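You operate a simulated robot arm through the tools that you are given. There is no shell and no other tool.

The job below is to be done with a simulated two-armed robot. You get a single attempt, and the scene is never put back.

TASK
Lock the side door for the road.
Fine: shut it, bolt it, pin the bolt, lower the load bar.

Only the result counts: the job must be done as asked and must still hold three seconds after the hand-in. Knocking over, shifting, dropping, spilling or breaking anything else fails it.

THE ROBOT
Two 7-joint arms with fingered hands on one trunk that stands fixed in place. Base frame: the origin is at the foot of the trunk, x ahead of it, y to its left, z up. Units: mm, rad, N and s.
The left shoulder is at [12, 163, 1270], the right one opposite. Payload 4 kg a hand.
The TCP of each hand is the grasp point between the finger pads, 36 mm short of the fingertips. In the tool frame z runs along the fingers and y along their closing line. Largest opening 124 mm; the body of the gripper starts 42 mm behind the TCP. The gripper is a hand of 4 fingers: y runs from the thumb to the fingers, the wrist lies at [-15, -99, -189] in the tool frame, and closing takes about 1.5 s.
Orientation is that of the tool frame in the base frame, as a unit quaternion [w, x, y, z]. With the fingers straight down and the wrist toward the robot, the tool's x, y and z point along [0, 1, 0], [1, 0, 0] and [0, 0, -1] of the base frame.

THE INTERFACE
- The arms move only by the tool arm_command. It takes "left_motion", "right_motion" or both (then of equal length, played together; a hand with none holds still); each is one flat list of numbers, 6 for each row, row after row: the shift along the tool's x, y, z in mm, then the turn, a rotation vector about the tool's x, y, z in rad. In form: [tx, ty, tz, rx, ry, rz, tx, ty, tz, rx, ry, rz, ...]. A call has 1 to 20 rows; each row is the pose to reach, as a shift and turn from the pose commanded when the call began, along the tool's axes at that moment. "left_jaw" and "right_jaw" are, for a hand that has rows, the opening, from 0 (shut) to 1 (fully open), set as the call begins (left out, the last holds). Each row takes 0.2 s and may step no farther than 50 mm and 0.15 rad from the row before; otherwise, or with a gripper value out of range, the whole call is refused. A pose out of reach is approached as far as the arm can. The call stops where the force on the tool passes 50 N (or 10 N more than at its start, if that is more) or the arm is blocked; 0.2 s more then pass. Each finger travels about 45 mm/s and halts on what it meets, pressing with about 22 N; the grip force reading is that of the motor and also rises with nothing between the fingers. The clock runs only during rows and for 0.2 s after the last one: add rows that repeat a pose to give the fingers time. The reply holds the time, the measured pose of the TCP, the force on the tool along the base axes, the opening and the grip force, in the units named above and with some noise, with the torque about the TCP (base axes, N m) and any sound that the robot's microphone picked up.
- Cameras (640 x 400 px; columns grow to the right, rows downward): "scene" is now at [78.1, -44.2, 1561.8]; the picture's right is [-0.46, -0.89, 0.00], its down [-0.06, 0.03, -1.00] and it looks along [0.89, -0.46, -0.07] (base axes); focal length 243 px, centre (320, 200). "left" rides on the left gripper at [-75, -86, -123] in its tool frame; the picture's right is [-0.70, -0.34, 0.63], its down [0.64, -0.68, 0.35] and it looks along [0.32, 0.65, 0.69] (tool axes); focal length 275 px, centre (320, 200). "right" rides on the right gripper at [75, -86, -123] in its tool frame; the picture's right is [-0.70, 0.34, -0.63], its down [-0.64, -0.68, 0.35] and it looks along [-0.32, 0.65, 0.69] (tool axes); focal length 275 px, centre (320, 200). There is no depth. A picture from a camera that has moved, and an enlarged one, comes with that camera's place and axes in the base frame and with its lens. The place of the scene camera against the robot may be out by one fixed shift of up to 18 mm in any direction.
- get_image(camera): a new picture of that camera. The clock stands still meanwhile.
- lift_body(by): slides the trunk up (or, below 0, down) by that many mm; the arms and the scene camera ride with it, the base frame stays. It gives what a move gives, with no picture.
- set_grasp(shape, hand): the hand has 4 fingers and takes this shape, open, in about a second: jaw (thumb against the fingers, like two jaws); tri (thumb and two fingers); tip (a fingertip pinch); poke (one finger out to press); point (the index stretched); flat (the hand flat); cup (the hand cupped); fist (a fist). The gripper value then closes the fingers along that shape, each until it touches; the sizes above hold for jaw. It gives what a move gives, with no picture.
- head_to(pan, tilt): turns the head with the scene camera to pan (to the left, within 1.501 rad either way) and tilt (down, from -0.506 to 1.204), counted from straight ahead of the robot. It gives what a move gives.
- enlarge(camera, box): a new picture of the part [left, top, right, bottom] of that camera's present view, enlarged. The clock stands still meanwhile.
- sign_off(): hands the job in; it is judged then, once.

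Nothing tells you positions but the pictures and the camera data. Unless the task says otherwise, let go and move clear before handing in.

The tools are called after "Call:" by a JSON object that holds its "fn" and its "kwargs". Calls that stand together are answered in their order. arm_command: Moves the arms, as the interface text tells. Its arguments: {"type":"object","properties":{"left_motion":{"type":"array","items":{"type":"number"}},"left_jaw":{"type":"number"},"right_motion":{"type":"array","items":{"type":"number"}},"right_jaw":{"type":"number"}},"required":[]} The other tools are called the same way: lift_body (by) slides the trunk up or down; set_grasp (shape, hand) gives the hand a shape; head_to (pan, tilt) turns the head that bears the scene camera; get_image (camera) takes a picture; enlarge (camera, box) takes an enlarged picture of a part of a camera's view; sign_off () hands the job in.

At the start:

```text
clock: 0.0
left_eef_pos: [631.9, 39.1, 1648.5]
left_tcp_rot: [0.001, 0.707, 0.707, 0.001]
left_wrist_force: [-0.7, 0.5, 0.5]
left_torque: [0.01, -0.02, -0.01]
left_opening: 123.5
left_finger_force: 0.1
left_shape: jaw
right_eef_pos: [533.7, -489.4, 1518.3]
right_tcp_rot: [-0.001, 0.707, 0.707, 0.001]
right_wrist_force: [-0.2, -0.7, 0.1]
right_torque: [-0.03, -0.01, 0.0]
right_opening: 123.6
right_finger_force: 0.1
right_shape: jaw
trunk travel left (down, up): [-425.0, 53.0]
head pan, tilt: [-0.478, 0.061]
```

scene: 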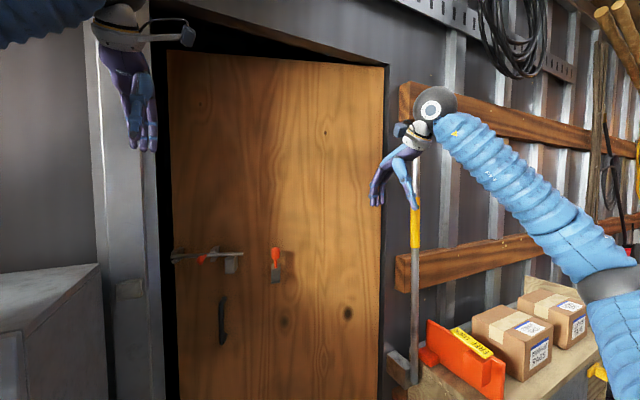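
right: 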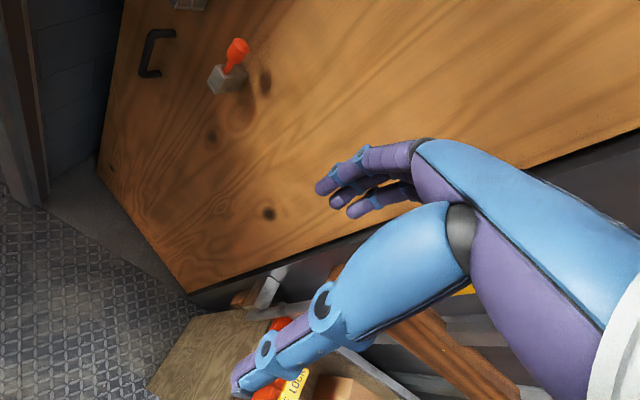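
left: 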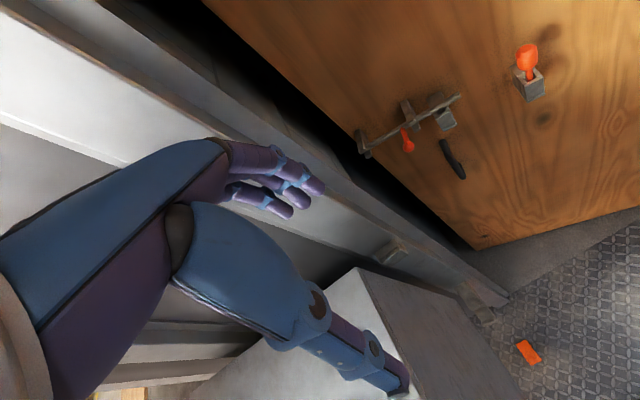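

I see a wooden door standing slightly ajar, with a sliding bolt, a red-headed pin in a holder, a handle below, and a yellow/grey bar standing to the right, which may be the load bar. I'll take closer looks before moving anything.

Call:
{"fn": "enlarge", "kwargs": {"camera": "scene", "box": [160, 220, 320, 320]}}

Call:
{"fn": "enlarge", "kwargs": {"camera": "scene", "box": [340, 80, 640, 400]}}

Call:
{"fn": "enlarge", "kwargs": {"camera": "left", "box": [320, 20, 640, 220]}}

Call:
{"fn": "enlarge", "kwargs": {"camera": "right", "box": [100, 0, 340, 150]}}

```text
4.00 times, centred on (240, 270) of scene
camera zoom: at [78.1, -44.2, 1561.8], right [-0.46, -0.89, 0.0], down [-0.06, 0.03, -1.0], along [0.89, -0.46, -0.07], focal length 972 px, centre (640, -80)
```

zoom: 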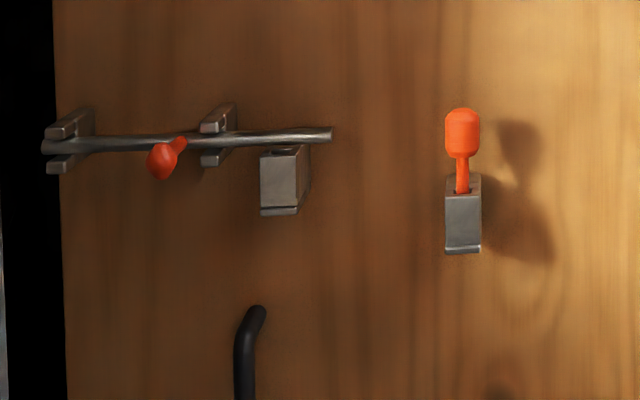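

```text
1.25 times, centred on (490, 240) of scene
camera zoom: at [78.1, -44.2, 1561.8], right [-0.46, -0.89, 0.0], down [-0.06, 0.03, -1.0], along [0.89, -0.46, -0.07], focal length 304 px, centre (108, 150)
```

zoom: 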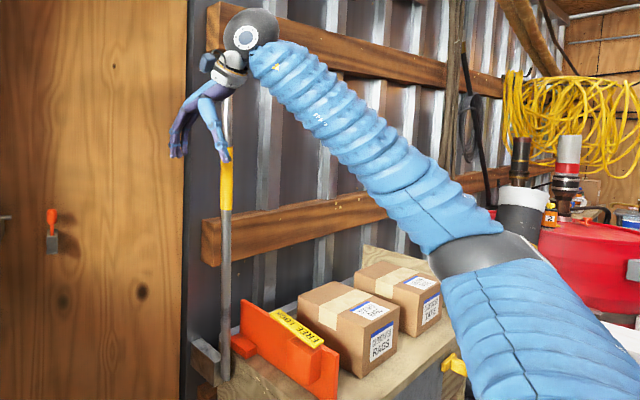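

```text
2.00 times, centred on (480, 120) of left
camera zoom: at [545.1, -35.8, 1769.7], right [-0.34, -0.7, -0.63], down [-0.68, 0.64, -0.35], along [0.65, 0.32, -0.69], focal length 551 px, centre (0, 360)
```

zoom: 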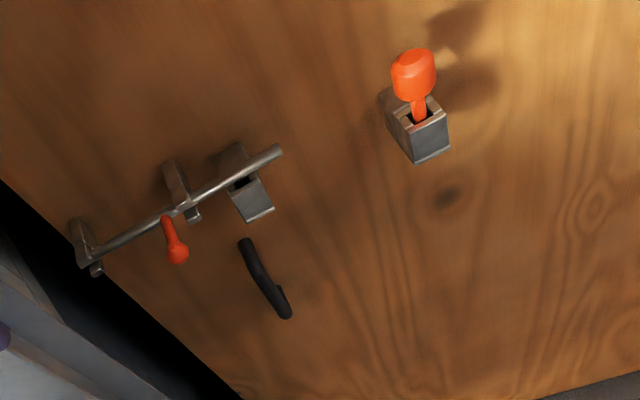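

```text
2.67 times, centred on (220, 75) of right
camera zoom: at [449.2, -414.0, 1642.0], right [0.34, -0.7, 0.63], down [-0.68, -0.64, -0.35], along [0.65, -0.32, -0.69], focal length 734 px, centre (587, 533)
```

zoom: 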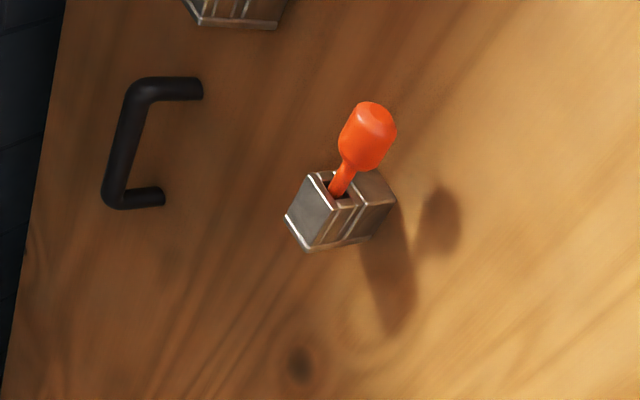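

The door is ajar with the bolt drawn and the pin parked in a holder. I'll look at the rest of the scene: the left jamb, the bar on the right, and the floor.

Call:
{"fn": "head_to", "kwargs": {"pan": -0.3, "tilt": 0.6}}

Call:
{"fn": "get_image", "kwargs": {"camera": "scene"}}

Call:
{"fn": "head_to", "kwargs": {"pan": 0.2, "tilt": 0.5}}

Call:
{"fn": "get_image", "kwargs": {"camera": "scene"}}

Call:
{"fn": "head_to", "kwargs": {"pan": -0.9, "tilt": 0.5}}

Call:
{"fn": "get_image", "kwargs": {"camera": "scene"}}

```text
clock: 1.0
left_eef_pos: [630.4, 38.9, 1647.7]
left_tcp_rot: [0.0, 0.707, 0.707, 0.001]
left_wrist_force: [-0.2, 0.3, 0.0]
left_torque: [0.02, 0.01, 0.01]
left_opening: 123.8
left_finger_force: 0.0
left_shape: jaw
right_eef_pos: [533.3, -489.7, 1518.0]
right_tcp_rot: [0.0, 0.707, 0.707, 0.001]
right_wrist_force: [0.4, 0.1, -0.2]
right_torque: [-0.05, -0.02, -0.01]
right_opening: 123.8
right_finger_force: 0.0
right_shape: jaw
trunk travel left (down, up): [-425.0, 53.0]
head pan, tilt: [-0.3, 0.6]
```

```text
taken
camera scene: at [81.1, -28.2, 1512.2], right [-0.3, -0.96, 0.0], down [-0.55, 0.17, -0.82], along [0.78, -0.24, -0.57], focal length 243 px, centre (320, 200)
```

scene: 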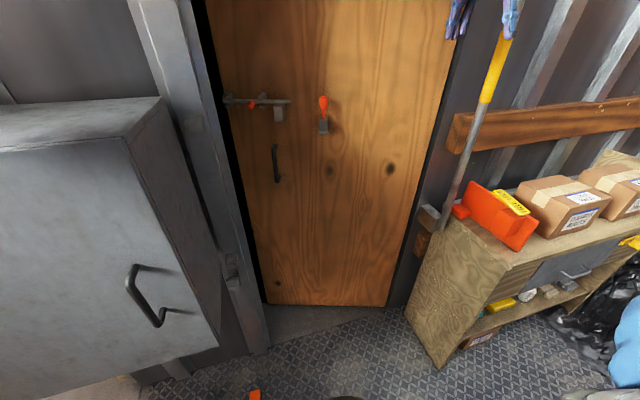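

```text
clock: 1.9
left_eef_pos: [631.2, 38.6, 1647.7]
left_tcp_rot: [0.0, 0.707, 0.707, 0.0]
left_wrist_force: [-0.3, 0.7, -0.6]
left_torque: [-0.01, 0.0, 0.06]
left_opening: 123.6
left_finger_force: 0.0
left_shape: jaw
right_eef_pos: [533.5, -490.3, 1519.2]
right_tcp_rot: [0.0, 0.707, 0.707, 0.001]
right_wrist_force: [-0.3, -0.2, 0.0]
right_torque: [0.01, 0.02, 0.0]
right_opening: 123.6
right_finger_force: 0.1
right_shape: jaw
trunk travel left (down, up): [-425.0, 53.0]
head pan, tilt: [0.201, 0.499]
```

```text
taken
camera scene: at [85.9, 16.0, 1521.2], right [0.2, -0.98, 0.0], down [-0.48, -0.09, -0.87], along [0.86, 0.17, -0.49], focal length 243 px, centre (320, 200)
```

scene: 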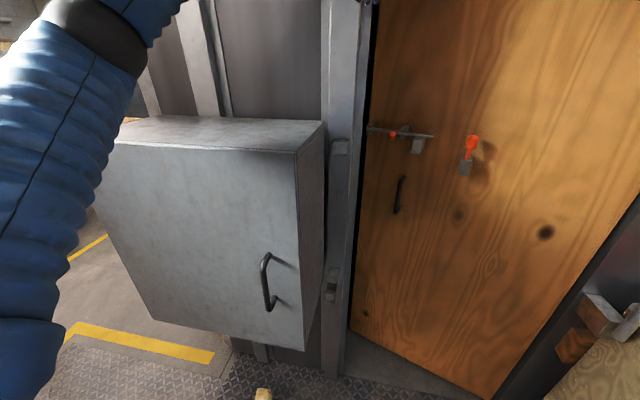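

```text
clock: 3.2
left_eef_pos: [631.1, 38.6, 1647.4]
left_tcp_rot: [0.001, 0.706, 0.708, 0.0]
left_wrist_force: [0.0, 0.5, -0.1]
left_torque: [-0.03, 0.02, 0.03]
left_opening: 123.4
left_finger_force: 0.2
left_shape: jaw
right_eef_pos: [534.1, -489.5, 1518.4]
right_tcp_rot: [-0.001, 0.708, 0.707, 0.0]
right_wrist_force: [-0.9, -0.6, 0.3]
right_torque: [0.0, 0.01, 0.01]
right_opening: 123.6
right_finger_force: 0.0
right_shape: jaw
trunk travel left (down, up): [-425.0, 53.0]
head pan, tilt: [-0.901, 0.499]
```

```text
taken
camera scene: at [53.3, -73.3, 1521.4], right [-0.78, -0.62, 0.01], down [-0.3, 0.38, -0.88], along [0.54, -0.69, -0.48], focal length 243 px, centre (320, 200)
```

scene: 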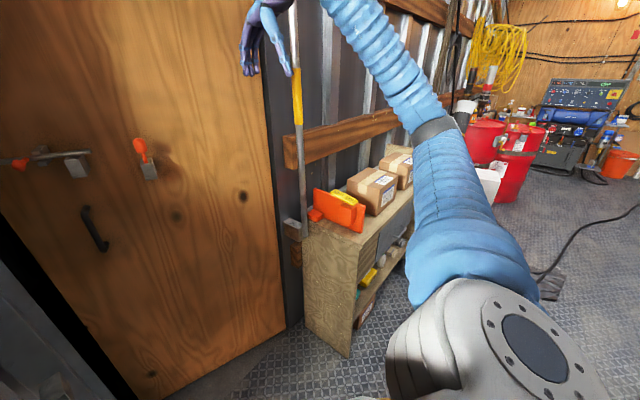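

The door is swung outward on the left with its hinge on the right, and the load bar pivots near the shelf and would swing across to a catch on the left jamb. I'll zoom in on the bar, the shelf items and the floor.

Call:
{"fn": "enlarge", "kwargs": {"camera": "scene", "box": [240, 0, 440, 260]}}

Call:
{"fn": "enlarge", "kwargs": {"camera": "scene", "box": [270, 150, 430, 250]}}

Call:
{"fn": "head_to", "kwargs": {"pan": -0.6, "tilt": -0.1}}

Call:
{"fn": "get_image", "kwargs": {"camera": "scene"}}

Call:
{"fn": "enlarge", "kwargs": {"camera": "scene", "box": [320, 100, 480, 300]}}

Call:
{"fn": "head_to", "kwargs": {"pan": -0.2, "tilt": 1.0}}

Call:
{"fn": "get_image", "kwargs": {"camera": "scene"}}

```text
1.54 times, centred on (340, 130) of scene
camera zoom: at [53.3, -73.3, 1521.4], right [-0.78, -0.62, 0.01], down [-0.3, 0.38, -0.88], along [0.54, -0.69, -0.48], focal length 374 px, centre (289, 308)
```

zoom: 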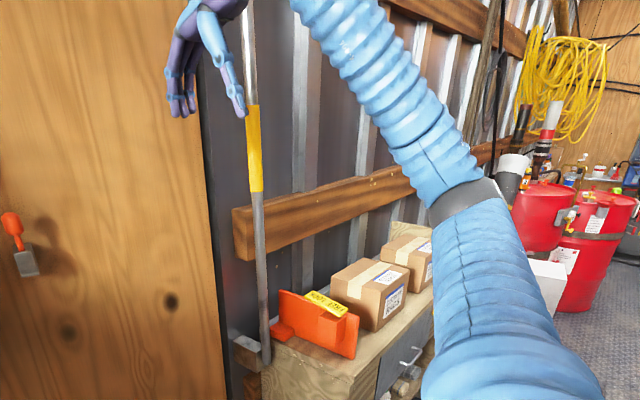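

```text
4.00 times, centred on (350, 200) of scene
camera zoom: at [53.3, -73.3, 1521.4], right [-0.78, -0.62, 0.01], down [-0.3, 0.38, -0.88], along [0.54, -0.69, -0.48], focal length 972 px, centre (200, 200)
```

zoom: 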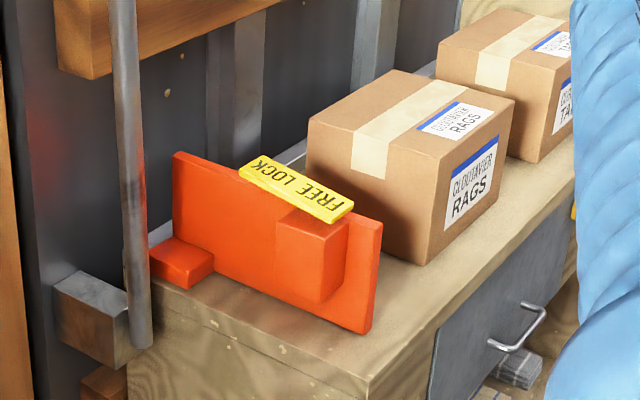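

```text
clock: 4.2
left_eef_pos: [630.7, 38.8, 1648.6]
left_tcp_rot: [-0.001, 0.707, 0.707, 0.0]
left_wrist_force: [0.0, 0.9, 0.7]
left_torque: [-0.02, -0.01, -0.02]
left_opening: 123.7
left_finger_force: 0.0
left_shape: jaw
right_eef_pos: [535.6, -489.3, 1519.0]
right_tcp_rot: [0.0, 0.707, 0.707, 0.001]
right_wrist_force: [0.1, -0.2, -0.7]
right_torque: [0.0, 0.0, 0.01]
right_opening: 123.7
right_finger_force: 0.1
right_shape: jaw
trunk travel left (down, up): [-425.0, 53.0]
head pan, tilt: [-0.6, -0.099]
```

```text
taken
camera scene: at [69.0, -51.3, 1576.2], right [-0.57, -0.82, 0.0], down [0.07, -0.06, -1.0], along [0.82, -0.56, 0.09], focal length 243 px, centre (320, 200)
```

scene: 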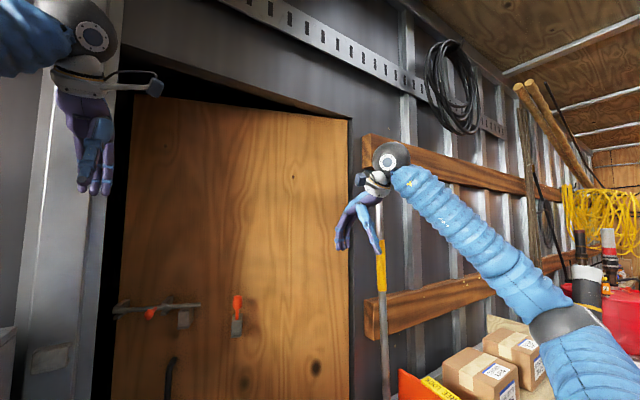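

```text
2.00 times, centred on (400, 200) of scene
camera zoom: at [69.0, -51.3, 1576.2], right [-0.57, -0.82, 0.0], down [0.07, -0.06, -1.0], along [0.82, -0.56, 0.09], focal length 486 px, centre (160, 200)
```

zoom: 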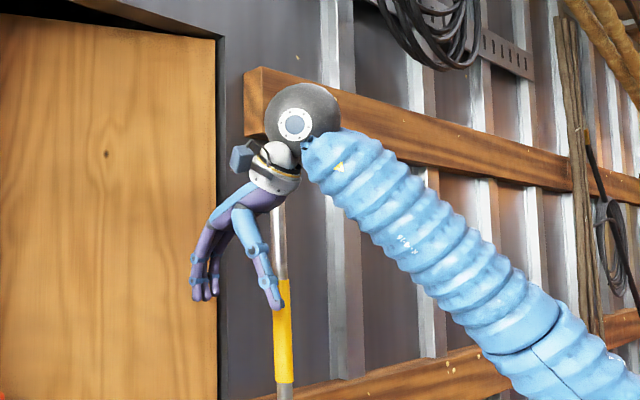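

```text
clock: 5.5
left_eef_pos: [630.8, 39.7, 1647.4]
left_tcp_rot: [0.0, 0.708, 0.707, 0.0]
left_wrist_force: [0.3, 0.4, 0.7]
left_torque: [-0.03, -0.01, -0.02]
left_opening: 123.6
left_finger_force: 0.1
left_shape: jaw
right_eef_pos: [534.6, -489.9, 1519.6]
right_tcp_rot: [-0.001, 0.707, 0.707, 0.001]
right_wrist_force: [0.7, 0.3, 0.2]
right_torque: [0.03, 0.02, 0.02]
right_opening: 123.7
right_finger_force: 0.1
right_shape: jaw
trunk travel left (down, up): [-425.0, 53.0]
head pan, tilt: [-0.201, 1.0]
```

```text
taken
camera scene: at [64.7, -16.0, 1480.3], right [-0.2, -0.98, 0.0], down [-0.83, 0.17, -0.53], along [0.52, -0.11, -0.85], focal length 243 px, centre (320, 200)
```

scene: 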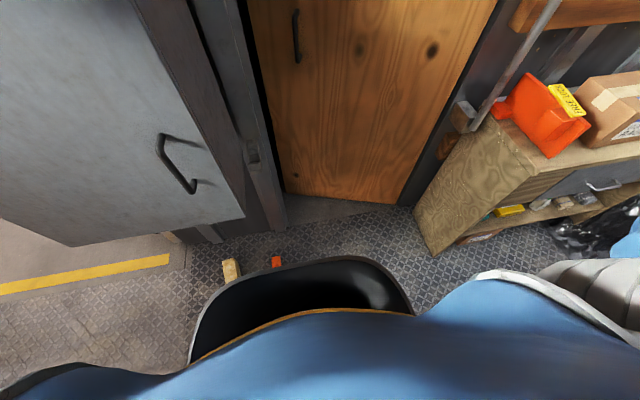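

The closed door will sit about 775 mm ahead. The handle is now near [987, -125, 1100], the pin near [886, -285, 1321], and the load bar pivot near [740, -820, 760]. I'll move the right hand left and down so I can see the top of the load bar.

Call:
{"fn": "arm_command", "kwargs": {"right_motion": [40, 0, 0, 0, 0, 0, 80, 0, 20, 0, 0, 0, 120, 0, 40, 0, 0, 0, 160, 0, 60, 0, 0, 0]}}

Call:
{"fn": "head_to", "kwargs": {"pan": -0.7, "tilt": 0.05}}

Call:
{"fn": "get_image", "kwargs": {"camera": "scene"}}

Call:
{"fn": "get_image", "kwargs": {"camera": "right"}}

```text
clock: 6.5
left_eef_pos: [631.5, 40.9, 1646.5]
left_tcp_rot: [-0.001, 0.707, 0.707, -0.001]
left_wrist_force: [0.7, 0.8, -0.8]
left_torque: [-0.05, 0.0, 0.04]
left_opening: 123.8
left_finger_force: 0.1
left_shape: jaw
right_eef_pos: [536.9, -327.7, 1459.6]
right_tcp_rot: [-0.001, 0.707, 0.707, 0.0]
right_wrist_force: [0.1, 0.1, -0.3]
right_torque: [-0.03, -0.01, -0.01]
right_opening: 124.1
right_finger_force: 0.1
right_shape: jaw
trunk travel left (down, up): [-425.0, 53.0]
head pan, tilt: [-0.201, 1.0]
```

```text
clock: 7.8
left_eef_pos: [631.7, 38.2, 1647.4]
left_tcp_rot: [0.0, 0.707, 0.707, 0.0]
left_wrist_force: [0.2, 0.4, -0.1]
left_torque: [0.02, 0.0, -0.01]
left_opening: 123.6
left_finger_force: 0.0
left_shape: jaw
right_eef_pos: [535.4, -329.5, 1460.3]
right_tcp_rot: [-0.001, 0.707, 0.707, 0.001]
right_wrist_force: [-0.7, -0.1, -0.5]
right_torque: [0.0, -0.03, -0.02]
right_opening: 123.7
right_finger_force: 0.0
right_shape: jaw
trunk travel left (down, up): [-425.0, 53.0]
head pan, tilt: [-0.7, 0.051]
```

```text
taken
camera scene: at [66.7, -60.9, 1562.8], right [-0.64, -0.77, 0.0], down [-0.05, 0.03, -1.0], along [0.76, -0.64, -0.06], focal length 243 px, centre (320, 200)
```

scene: 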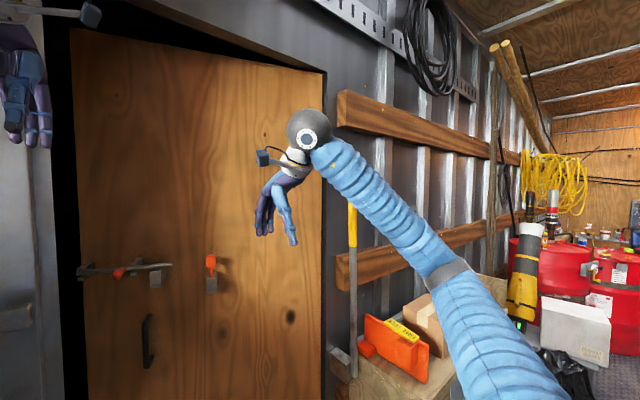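

```text
taken
camera right: at [450.2, -254.3, 1583.6], right [0.34, -0.7, 0.63], down [-0.68, -0.64, -0.35], along [0.65, -0.32, -0.69], focal length 275 px, centre (320, 200)
```

right: 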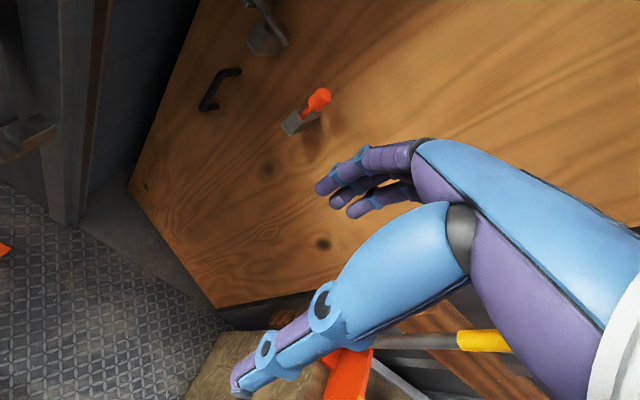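

Call:
{"fn": "enlarge", "kwargs": {"camera": "scene", "box": [270, 80, 430, 240]}}

Call:
{"fn": "arm_command", "kwargs": {"right_motion": [0, 0, 50, 0, 0, 0, 40, 0, 90, 0, 0, 0, 50, 0, 130, 0, 0, 0]}}

Call:
{"fn": "enlarge", "kwargs": {"camera": "scene", "box": [270, 80, 430, 240]}}

Call:
{"fn": "get_image", "kwargs": {"camera": "scene"}}

```text
2.50 times, centred on (350, 160) of scene
camera zoom: at [66.7, -60.9, 1562.8], right [-0.64, -0.77, 0.0], down [-0.05, 0.03, -1.0], along [0.76, -0.64, -0.06], focal length 608 px, centre (245, 300)
```

zoom: 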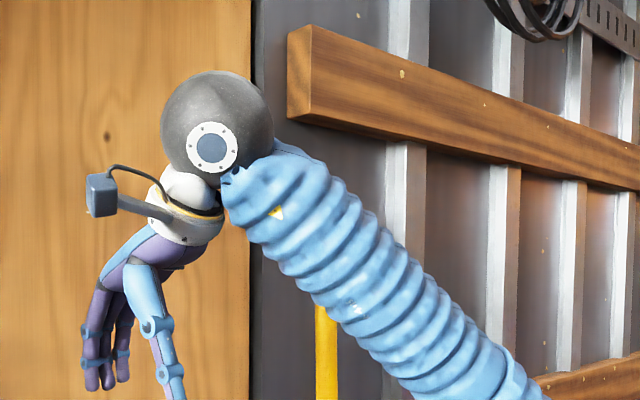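

```text
refused: row 2 steps farther than a row can; nothing moved
```

```text
2.50 times, centred on (350, 160) of scene
camera zoom: at [66.7, -60.9, 1562.8], right [-0.64, -0.77, 0.0], down [-0.05, 0.03, -1.0], along [0.76, -0.64, -0.06], focal length 608 px, centre (245, 300)
```

zoom: 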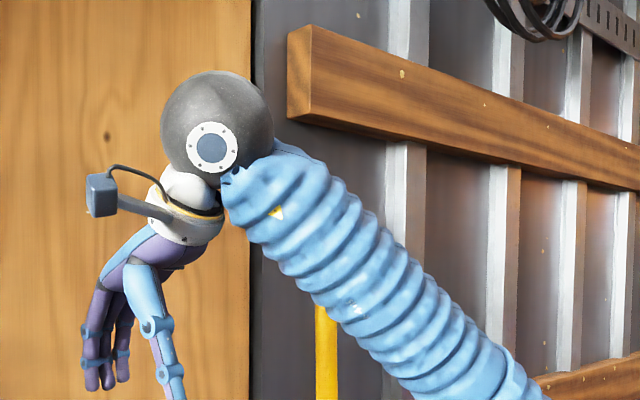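

```text
taken
camera scene: at [66.7, -60.9, 1562.8], right [-0.64, -0.77, 0.0], down [-0.05, 0.03, -1.0], along [0.76, -0.64, -0.06], focal length 243 px, centre (320, 200)
```

scene: 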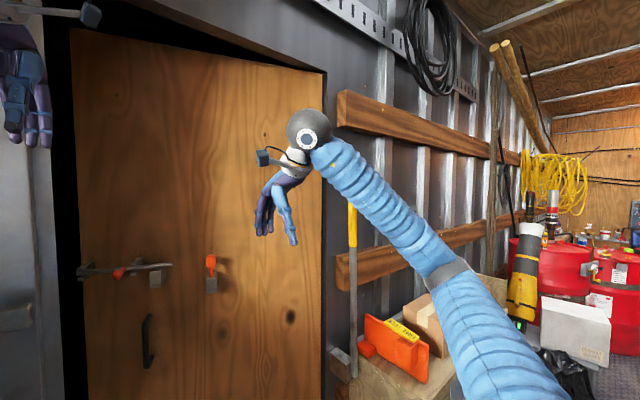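

The arm still hides the top of the bar, so I'll lower the right hand further and look again.

Call:
{"fn": "arm_command", "kwargs": {"right_motion": [20, 0, 40, 0, 0, 0, 40, 0, 80, 0, 0, 0, 60, 0, 120, 0, 0, 0, 80, 0, 160, 0, 0, 0]}}

Call:
{"fn": "get_image", "kwargs": {"camera": "scene"}}

Call:
{"fn": "enlarge", "kwargs": {"camera": "scene", "box": [270, 80, 430, 240]}}

Call:
{"fn": "enlarge", "kwargs": {"camera": "scene", "box": [300, 220, 460, 380]}}

Call:
{"fn": "get_image", "kwargs": {"camera": "right"}}

```text
clock: 8.8
left_eef_pos: [631.9, 39.5, 1646.3]
left_tcp_rot: [-0.001, 0.707, 0.707, -0.001]
left_wrist_force: [-0.3, 0.3, -0.5]
left_torque: [0.02, -0.02, -0.02]
left_opening: 123.4
left_finger_force: 0.0
left_shape: jaw
right_eef_pos: [534.4, -247.8, 1300.7]
right_tcp_rot: [-0.001, 0.708, 0.707, 0.001]
right_wrist_force: [0.7, 0.0, -1.0]
right_torque: [0.01, -0.03, 0.0]
right_opening: 123.8
right_finger_force: 0.0
right_shape: jaw
trunk travel left (down, up): [-425.0, 53.0]
head pan, tilt: [-0.7, 0.051]
```

```text
taken
camera scene: at [67.6, -60.6, 1562.8], right [-0.64, -0.76, 0.01], down [-0.05, 0.03, -1.0], along [0.76, -0.64, -0.06], focal length 243 px, centre (320, 200)
```

scene: 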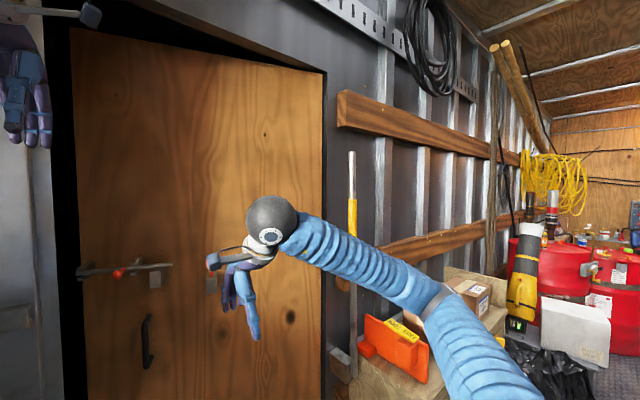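

```text
2.50 times, centred on (350, 160) of scene
camera zoom: at [67.6, -60.6, 1562.8], right [-0.64, -0.76, 0.01], down [-0.05, 0.03, -1.0], along [0.76, -0.64, -0.06], focal length 608 px, centre (245, 300)
```

zoom: 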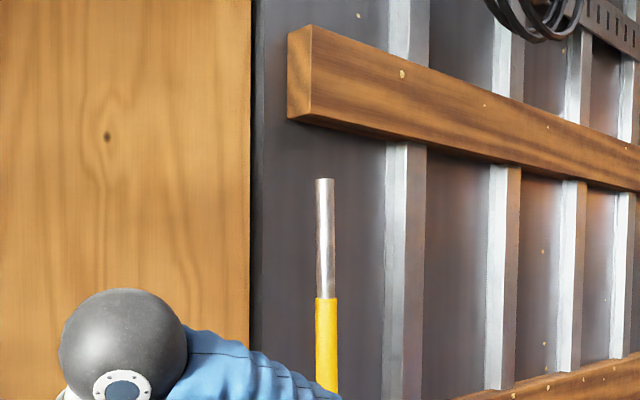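

```text
2.50 times, centred on (380, 300) of scene
camera zoom: at [67.6, -60.6, 1562.8], right [-0.64, -0.76, 0.01], down [-0.05, 0.03, -1.0], along [0.76, -0.64, -0.06], focal length 608 px, centre (170, -50)
```

zoom: 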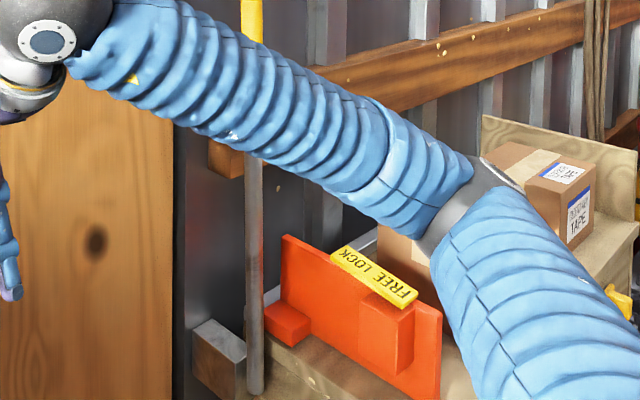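

```text
taken
camera right: at [449.9, -173.1, 1423.1], right [0.34, -0.7, 0.63], down [-0.68, -0.64, -0.35], along [0.65, -0.31, -0.69], focal length 275 px, centre (320, 200)
```

right: 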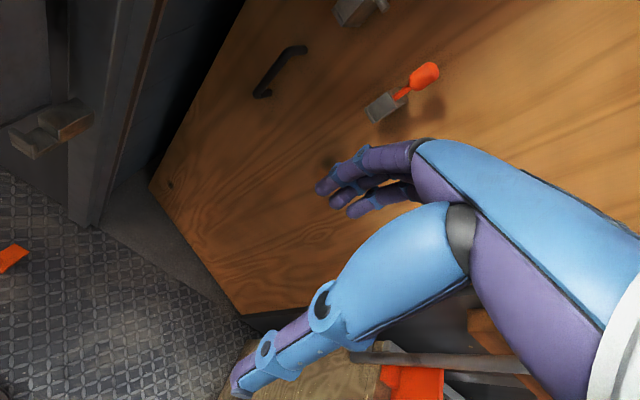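

The bar is free at its top and pivots at the bottom by the shelf, with a bracket on the left jamb to receive it. I'll zoom in on that bracket and on the hardware.

Call:
{"fn": "enlarge", "kwargs": {"camera": "right", "box": [0, 80, 160, 180]}}

Call:
{"fn": "enlarge", "kwargs": {"camera": "right", "box": [230, 0, 470, 150]}}

Call:
{"fn": "head_to", "kwargs": {"pan": 0.1, "tilt": 0.6}}

Call:
{"fn": "enlarge", "kwargs": {"camera": "scene", "box": [240, 60, 440, 300]}}

Call:
{"fn": "get_image", "kwargs": {"camera": "left"}}

```text
4.00 times, centred on (80, 130) of right
camera zoom: at [449.9, -173.1, 1423.1], right [0.34, -0.7, 0.63], down [-0.68, -0.64, -0.35], along [0.65, -0.31, -0.69], focal length 1101 px, centre (1280, 480)
```

zoom: 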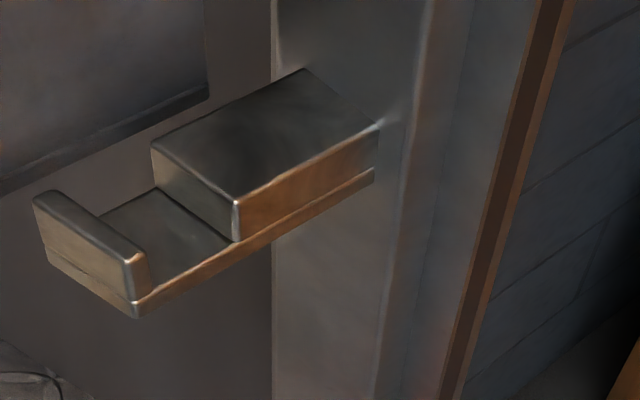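

```text
2.67 times, centred on (350, 75) of right
camera zoom: at [449.9, -173.1, 1423.1], right [0.34, -0.7, 0.63], down [-0.68, -0.64, -0.35], along [0.65, -0.31, -0.69], focal length 734 px, centre (240, 533)
```

zoom: 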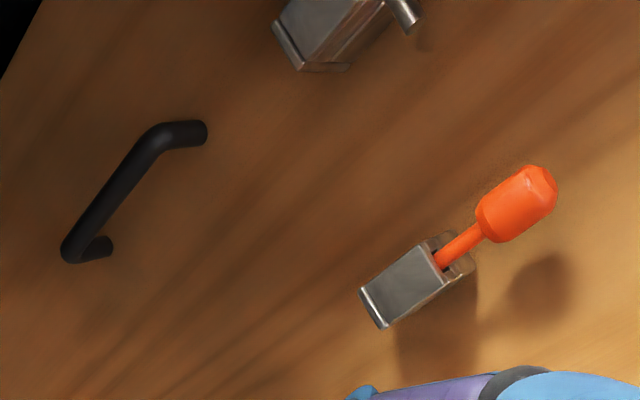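

```text
clock: 9.9
left_eef_pos: [630.9, 39.2, 1647.1]
left_tcp_rot: [0.0, 0.707, 0.707, 0.0]
left_wrist_force: [0.0, -0.3, -0.7]
left_torque: [0.01, 0.0, 0.02]
left_opening: 123.5
left_finger_force: 0.0
left_shape: jaw
right_eef_pos: [535.6, -249.0, 1301.8]
right_tcp_rot: [-0.001, 0.707, 0.707, 0.0]
right_wrist_force: [-0.3, 0.2, 0.1]
right_torque: [-0.01, 0.01, 0.0]
right_opening: 123.5
right_finger_force: 0.0
right_shape: jaw
trunk travel left (down, up): [-425.0, 53.0]
head pan, tilt: [0.099, 0.6]
```

```text
1.67 times, centred on (340, 180) of scene
camera zoom: at [84.7, 6.7, 1512.2], right [0.1, -1.0, 0.0], down [-0.57, -0.06, -0.82], along [0.82, 0.08, -0.57], focal length 405 px, centre (287, 233)
```

zoom: 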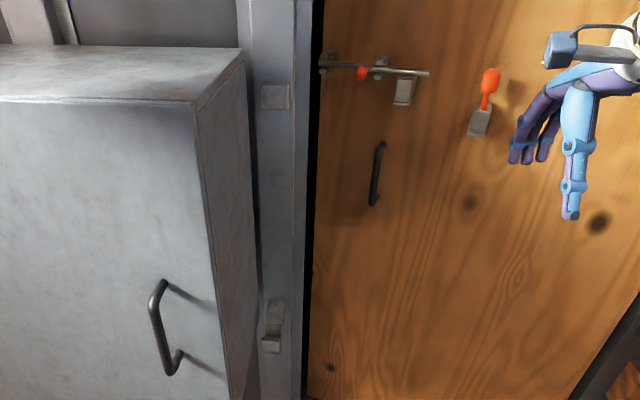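

```text
taken
camera left: at [545.2, -35.8, 1769.7], right [-0.34, -0.7, -0.63], down [-0.68, 0.64, -0.35], along [0.65, 0.32, -0.69], focal length 275 px, centre (320, 200)
```

left: 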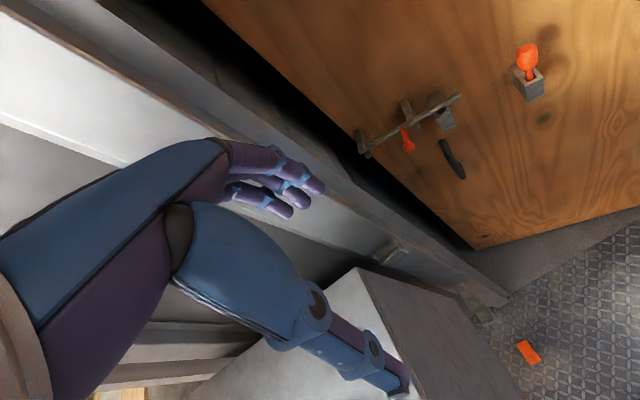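

The handle's vertical bar is near [972, -111], z 988–1113, and the door hinges on the right. I'll use the right hand on the handle and the left on the bolt, starting by turning the right hand to point forward at a stand-off.

Call:
{"fn": "arm_command", "kwargs": {"right_motion": [7.7, 14.6, 12.9, -0.0864, -0.0864, -0.0864, 15.4, 29.3, 25.9, -0.1727, -0.1727, -0.1727, 23.1, 43.9, 38.8, -0.2591, -0.2591, -0.2591, 30.9, 58.6, 51.7, -0.3455, -0.3455, -0.3455, 38.6, 73.2, 64.6, -0.4319, -0.4319, -0.4319, 46.3, 87.9, 77.6, -0.5182, -0.5182, -0.5182, 54, 102.5, 90.5, -0.6046, -0.6046, -0.6046, 61.7, 117.1, 103.4, -0.691, -0.691, -0.691, 69.4, 131.8, 116.4, -0.7773, -0.7773, -0.7773, 77.1, 146.4, 129.3, -0.8637, -0.8637, -0.8637, 84.9, 161.1, 142.2, -0.9501, -0.9501, -0.9501, 92.6, 175.7, 155.1, -1.0364, -1.0364, -1.0364, 100.3, 190.4, 168.1, -1.1228, -1.1228, -1.1228, 108, 205, 181, -1.2092, -1.2092, -1.2092]}}

Call:
{"fn": "get_image", "kwargs": {"camera": "right"}}

Call:
{"fn": "head_to", "kwargs": {"pan": -0.2, "tilt": 0.35}}

Call:
{"fn": "get_image", "kwargs": {"camera": "scene"}}

```text
clock: 13.1
left_eef_pos: [630.0, 40.1, 1649.2]
left_tcp_rot: [0.001, 0.707, 0.707, 0.0]
left_wrist_force: [0.8, 0.3, -0.1]
left_torque: [-0.04, 0.0, 0.0]
left_opening: 123.6
left_finger_force: 0.1
left_shape: jaw
right_eef_pos: [638.2, -277.3, 1115.9]
right_tcp_rot: [0.507, 0.115, 0.854, -0.017]
right_wrist_force: [0.4, -0.5, 0.4]
right_torque: [0.02, 0.04, -0.03]
right_opening: 124.0
right_finger_force: 0.0
right_shape: jaw
right hand out of reach, approached as far as the arm can: row 9, 10, 11, 12, 13, 14
trunk travel left (down, up): [-425.0, 53.0]
head pan, tilt: [0.099, 0.6]
stopped in row 14 (right hand): the arm was blocked; the commanded pose is now the measured one
```

```text
taken
camera right: at [480.3, -329.8, 1102.5], right [-0.15, 0.29, 0.94], down [0.45, -0.83, 0.33], along [0.88, 0.47, 0.0], focal length 275 px, centre (320, 200)
```

right: 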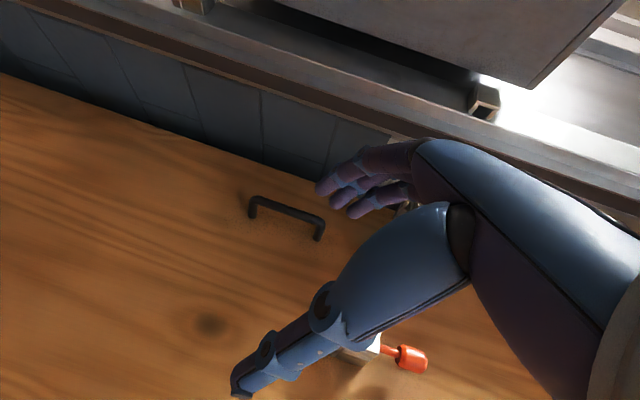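

```text
clock: 13.9
left_eef_pos: [630.5, 39.5, 1648.3]
left_tcp_rot: [0.001, 0.707, 0.707, 0.001]
left_wrist_force: [0.8, -0.2, 0.7]
left_torque: [-0.02, 0.0, -0.02]
left_opening: 123.7
left_finger_force: 0.0
left_shape: jaw
right_eef_pos: [639.2, -277.8, 1117.1]
right_tcp_rot: [0.508, 0.117, 0.853, -0.016]
right_wrist_force: [-0.5, 0.2, 0.7]
right_torque: [0.01, 0.02, 0.02]
right_opening: 124.1
right_finger_force: 0.2
right_shape: jaw
trunk travel left (down, up): [-425.0, 53.0]
head pan, tilt: [-0.201, 0.351]
```

```text
taken
camera scene: at [88.0, -20.6, 1534.8], right [-0.2, -0.98, 0.0], down [-0.34, 0.07, -0.94], along [0.92, -0.19, -0.35], focal length 243 px, centre (320, 200)
```

scene: 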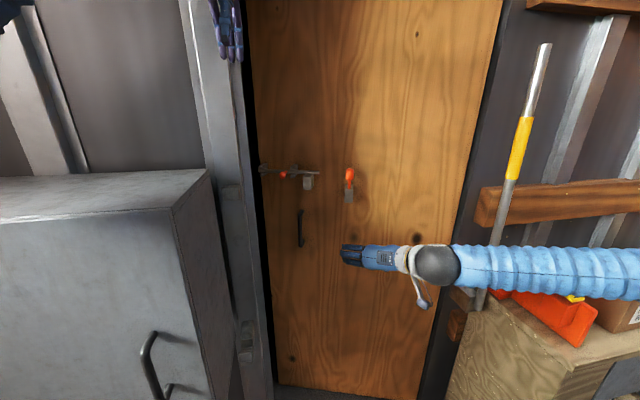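

The right wrist couldn't fully reach that orientation: the fingers point forward but about 29° down, closing almost horizontally. That still suits pinching a vertical handle, so I'll carry this orientation toward the handle and check the reach.

Call:
{"fn": "arm_command", "kwargs": {"right_motion": [-6.7, 30.1, 28.8, 0, 0, 0, -13.5, 60.3, 57.6, 0, 0, 0, -20.2, 90.4, 86.4, 0, 0, 0, -26.9, 120.6, 115.1, 0, 0, 0, -33.6, 150.7, 143.9, 0, 0, 0, -40.4, 180.9, 172.7, 0, 0, 0, -47.1, 211, 201.5, 0, 0, 0]}}

Call:
{"fn": "get_image", "kwargs": {"camera": "right"}}

Call:
{"fn": "get_image", "kwargs": {"camera": "scene"}}

```text
clock: 15.5
left_eef_pos: [631.7, 39.3, 1647.9]
left_tcp_rot: [0.001, 0.707, 0.707, 0.0]
left_wrist_force: [-0.7, -0.6, -0.1]
left_torque: [0.0, 0.03, 0.01]
left_opening: 123.9
left_finger_force: 0.1
left_shape: jaw
right_eef_pos: [882.3, -113.7, 1075.6]
right_tcp_rot: [0.508, 0.117, 0.853, -0.017]
right_wrist_force: [0.1, 0.5, -0.4]
right_torque: [0.01, 0.02, -0.02]
right_opening: 124.1
right_finger_force: 0.0
right_shape: jaw
trunk travel left (down, up): [-425.0, 53.0]
head pan, tilt: [-0.201, 0.351]
```

```text
taken
camera right: at [723.0, -164.6, 1062.5], right [-0.15, 0.29, 0.94], down [0.45, -0.83, 0.33], along [0.88, 0.47, 0.0], focal length 275 px, centre (320, 200)
```

right: 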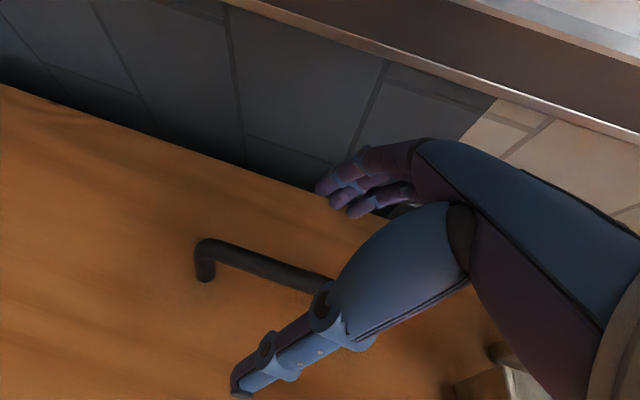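

```text
taken
camera scene: at [89.5, -19.4, 1534.7], right [-0.2, -0.98, 0.0], down [-0.35, 0.07, -0.94], along [0.92, -0.19, -0.35], focal length 243 px, centre (320, 200)
```

scene: 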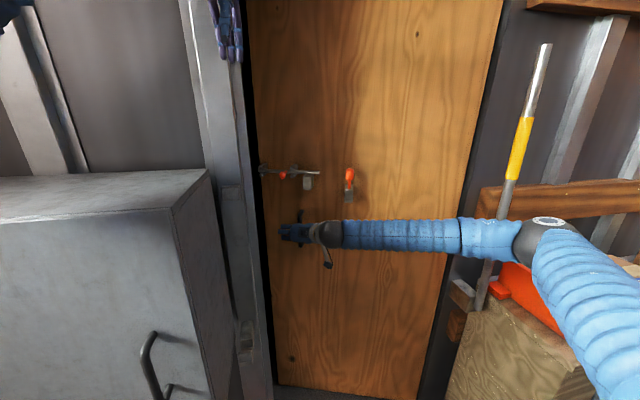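

The reach is good: the TCP is about 90 mm short of the handle bar, with the fingers open around its line. I'll advance onto the handle in small steps and watch the forces.

Call:
{"fn": "arm_command", "kwargs": {"right_motion": [-4.6, 4.6, 19.6, 0, 0, 0, -9.3, 9.2, 39.1, 0, 0, 0, -14, 13.8, 58.7, 0, 0, 0, -18.6, 18.4, 78.3, 0, 0, 0]}}

Call:
{"fn": "get_image", "kwargs": {"camera": "right"}}

Call:
{"fn": "enlarge", "kwargs": {"camera": "scene", "box": [240, 150, 400, 280]}}

```text
clock: 16.5
left_eef_pos: [630.2, 39.7, 1648.7]
left_tcp_rot: [0.0, 0.708, 0.707, -0.001]
left_wrist_force: [0.4, 0.8, -0.1]
left_torque: [-0.02, -0.03, -0.02]
left_opening: 123.5
left_finger_force: 0.1
left_shape: jaw
right_eef_pos: [960.8, -107.9, 1056.3]
right_tcp_rot: [0.508, 0.116, 0.853, -0.016]
right_wrist_force: [0.7, -0.1, 0.3]
right_torque: [0.0, 0.0, -0.01]
right_opening: 124.0
right_finger_force: 0.0
right_shape: jaw
trunk travel left (down, up): [-425.0, 53.0]
head pan, tilt: [-0.201, 0.351]
```

```text
taken
camera right: at [802.7, -158.7, 1042.5], right [-0.16, 0.29, 0.94], down [0.45, -0.83, 0.33], along [0.88, 0.47, 0.0], focal length 275 px, centre (320, 200)
```

right: 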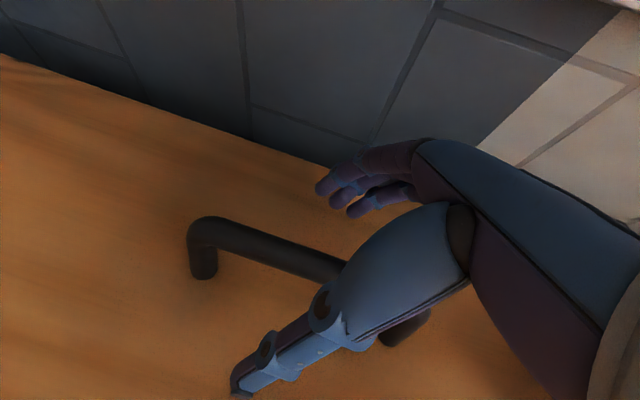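

```text
3.08 times, centred on (320, 215) of scene
camera zoom: at [89.2, -19.7, 1534.8], right [-0.2, -0.98, 0.0], down [-0.34, 0.07, -0.94], along [0.92, -0.19, -0.35], focal length 748 px, centre (320, 154)
```

zoom: 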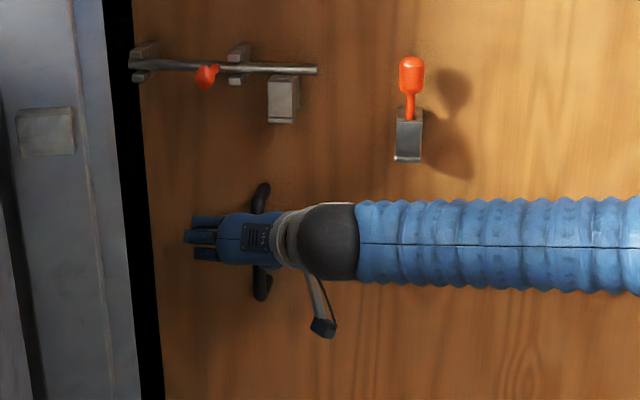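

The handle bar lies between the thumb and the fingers. I'll ease forward a few millimetres and close the right hand on it.

Call:
{"fn": "arm_command", "kwargs": {"right_motion": [0, 0, 6, 0, 0, 0, 0, 0, 6, 0, 0, 0, 0, 0, 6, 0, 0, 0, 0, 0, 6, 0, 0, 0, 0, 0, 6, 0, 0, 0, 0, 0, 6, 0, 0, 0, 0, 0, 6, 0, 0, 0, 0, 0, 6, 0, 0, 0, 0, 0, 6, 0, 0, 0], "right_jaw": 0}}

Call:
{"fn": "get_image", "kwargs": {"camera": "right"}}

```text
clock: 18.5
left_eef_pos: [629.6, 36.8, 1648.6]
left_tcp_rot: [0.0, 0.708, 0.706, 0.001]
left_wrist_force: [0.6, 0.3, 0.1]
left_torque: [0.01, 0.0, 0.01]
left_opening: 123.6
left_finger_force: 0.1
left_shape: jaw
right_eef_pos: [964.6, -113.7, 1054.0]
right_tcp_rot: [0.508, 0.118, 0.853, -0.017]
right_wrist_force: [-4.4, -15.9, 0.8]
right_torque: [0.0, 0.01, 0.04]
right_opening: 17.7
right_finger_force: 22.3
right_shape: jaw
trunk travel left (down, up): [-425.0, 53.0]
head pan, tilt: [-0.201, 0.351]
```

```text
taken
camera right: at [807.4, -164.1, 1040.0], right [-0.15, 0.29, 0.94], down [0.44, -0.83, 0.33], along [0.88, 0.47, 0.0], focal length 275 px, centre (320, 200)
```

right: 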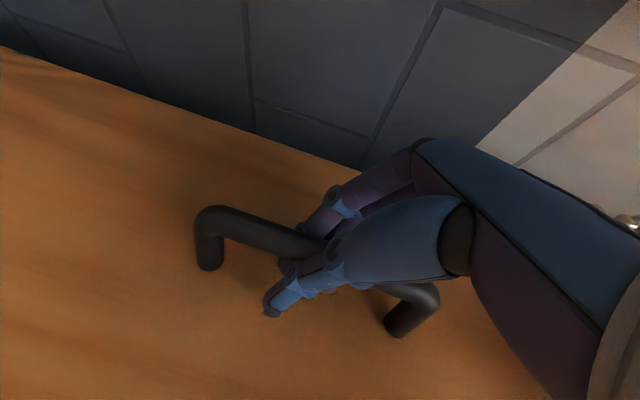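

The right hand has the handle, with an opening of about 18 mm and 22 N of grip. I'll start pulling the door toward the robot in small steps along its swing arc, watching the forces.

Call:
{"fn": "arm_command", "kwargs": {"right_motion": [4.7, -0.5, -8.5, 0, 0, 0, 9.3, -0.9, -17, 0, 0, 0, 14, -1.4, -25.4, 0, 0, 0, 18.6, -1.8, -33.9, 0, 0, 0]}}

Call:
{"fn": "get_image", "kwargs": {"camera": "right"}}

```text
clock: 19.5
left_eef_pos: [630.3, 34.6, 1648.6]
left_tcp_rot: [0.0, 0.707, 0.707, 0.001]
left_wrist_force: [-0.1, 0.5, 0.3]
left_torque: [0.04, -0.02, -0.04]
left_opening: 123.5
left_finger_force: 0.0
left_shape: jaw
right_eef_pos: [926.8, -104.9, 1053.5]
right_tcp_rot: [0.507, 0.117, 0.854, -0.016]
right_wrist_force: [-3.3, -24.9, -2.3]
right_torque: [-0.03, -0.05, 0.06]
right_opening: 19.5
right_finger_force: 22.4
right_shape: jaw
trunk travel left (down, up): [-425.0, 53.0]
head pan, tilt: [-0.201, 0.351]
```

```text
taken
camera right: at [768.0, -156.4, 1040.0], right [-0.15, 0.29, 0.94], down [0.45, -0.83, 0.33], along [0.88, 0.47, 0.0], focal length 275 px, centre (320, 200)
```

right: 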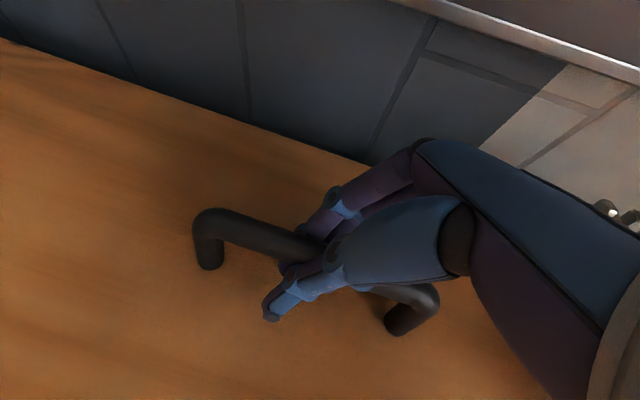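

The door moves easily with only a small pulling force. I'll keep pulling and trim the sideways command to relieve the lateral load.

Call:
{"fn": "arm_command", "kwargs": {"right_motion": [4.2, -2.5, -8.1, 0, 0, 0, 8.5, -5, -16.2, 0, 0, 0, 12.7, -7.6, -24.4, 0, 0, 0, 17, -10.1, -32.5, 0, 0, 0]}}

```text
clock: 20.5
left_eef_pos: [629.9, 37.0, 1648.5]
left_tcp_rot: [0.0, 0.707, 0.707, 0.0]
left_wrist_force: [0.5, 0.1, 0.7]
left_torque: [-0.04, 0.0, 0.0]
left_opening: 123.8
left_finger_force: 0.1
left_shape: jaw
right_eef_pos: [888.2, -104.1, 1054.3]
right_tcp_rot: [0.508, 0.116, 0.854, -0.015]
right_wrist_force: [0.8, -12.1, -6.7]
right_torque: [0.04, -0.05, 0.11]
right_opening: 17.0
right_finger_force: 22.0
right_shape: jaw
trunk travel left (down, up): [-425.0, 53.0]
head pan, tilt: [-0.201, 0.351]
```

Call:
{"fn": "arm_command", "kwargs": {"right_motion": [4.6, -2.0, -8.6, 0, 0, 0, 9.2, -4.1, -17.3, 0, 0, 0, 13.8, -6.1, -25.9, 0, 0, 0, 18.3, -8.1, -34.6, 0, 0, 0, 22.9, -10.2, -43.2, 0, 0, 0, 27.5, -12.2, -51.9, 0, 0, 0, 32.1, -14.3, -60.5, 0, 0, 0, 36.7, -16.3, -69.2, 0, 0, 0]}}

Call:
{"fn": "get_image", "kwargs": {"camera": "scene"}}

Call:
{"fn": "get_image", "kwargs": {"camera": "right"}}

```text
clock: 22.3
left_eef_pos: [630.5, 37.4, 1648.3]
left_tcp_rot: [0.0, 0.707, 0.708, 0.001]
left_wrist_force: [-0.5, 0.4, -0.5]
left_torque: [0.02, -0.05, -0.03]
left_opening: 123.7
left_finger_force: 0.1
left_shape: jaw
right_eef_pos: [808.9, -106.8, 1055.0]
right_tcp_rot: [0.503, 0.117, 0.856, -0.018]
right_wrist_force: [2.5, -11.7, -11.0]
right_torque: [0.07, -0.05, 0.13]
right_opening: 15.4
right_finger_force: 22.0
right_shape: jaw
trunk travel left (down, up): [-425.0, 53.0]
head pan, tilt: [-0.201, 0.351]
```

```text
taken
camera scene: at [88.8, -22.2, 1534.7], right [-0.2, -0.98, 0.0], down [-0.34, 0.07, -0.94], along [0.92, -0.19, -0.35], focal length 243 px, centre (320, 200)
```

scene: 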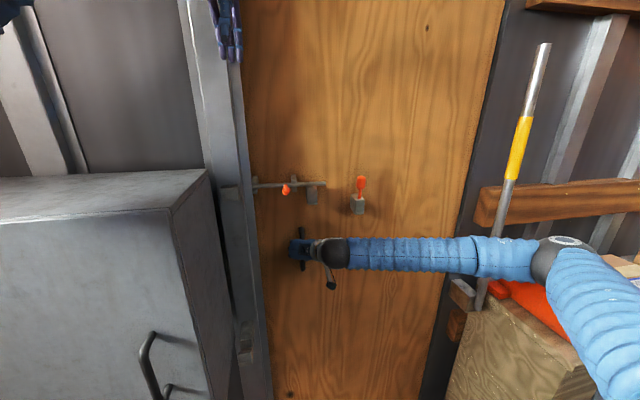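

```text
taken
camera right: at [651.0, -158.1, 1043.8], right [-0.14, 0.29, 0.94], down [0.45, -0.83, 0.33], along [0.88, 0.47, -0.01], focal length 275 px, centre (320, 200)
```

right: 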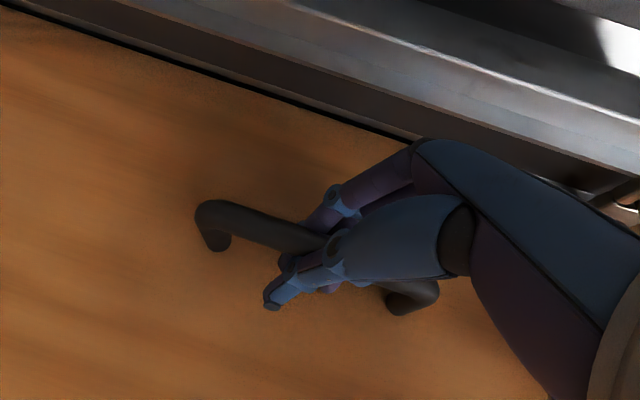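

The door looks nearly closed. I'll zoom in on its left edge and the bolt to judge the remaining gap.

Call:
{"fn": "enlarge", "kwargs": {"camera": "scene", "box": [200, 150, 360, 270]}}

Call:
{"fn": "enlarge", "kwargs": {"camera": "left", "box": [280, 0, 640, 225]}}

Call:
{"fn": "enlarge", "kwargs": {"camera": "right", "box": [200, 0, 640, 220]}}

```text
3.33 times, centred on (280, 210) of scene
camera zoom: at [88.8, -22.2, 1534.7], right [-0.2, -0.98, 0.0], down [-0.34, 0.07, -0.94], along [0.92, -0.19, -0.35], focal length 810 px, centre (453, 167)
```

zoom: 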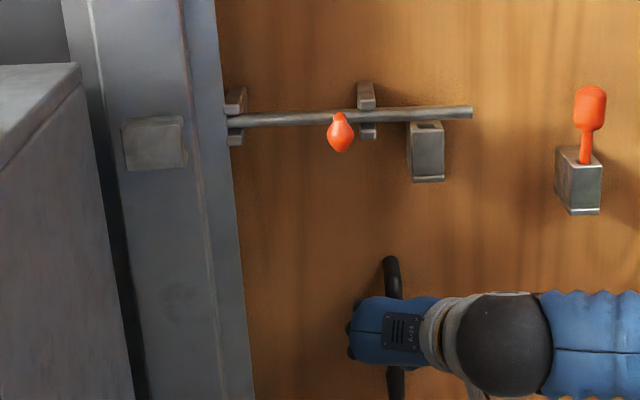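

```text
1.78 times, centred on (460, 112) of left
camera zoom: at [544.7, -38.1, 1770.2], right [-0.34, -0.7, -0.63], down [-0.68, 0.65, -0.35], along [0.65, 0.32, -0.69], focal length 489 px, centre (71, 356)
```

zoom: 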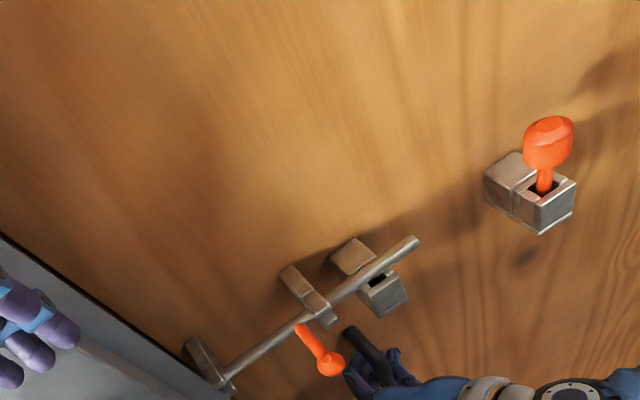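

```text
1.45 times, centred on (420, 110) of right
camera zoom: at [651.0, -158.1, 1043.8], right [-0.14, 0.29, 0.94], down [0.45, -0.83, 0.33], along [0.88, 0.47, -0.01], focal length 400 px, centre (174, 331)
```

zoom: 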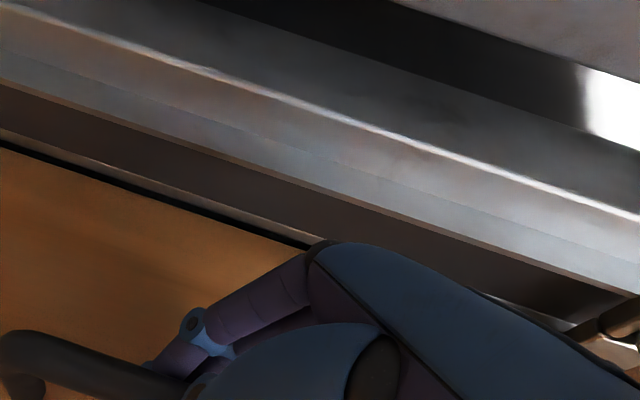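

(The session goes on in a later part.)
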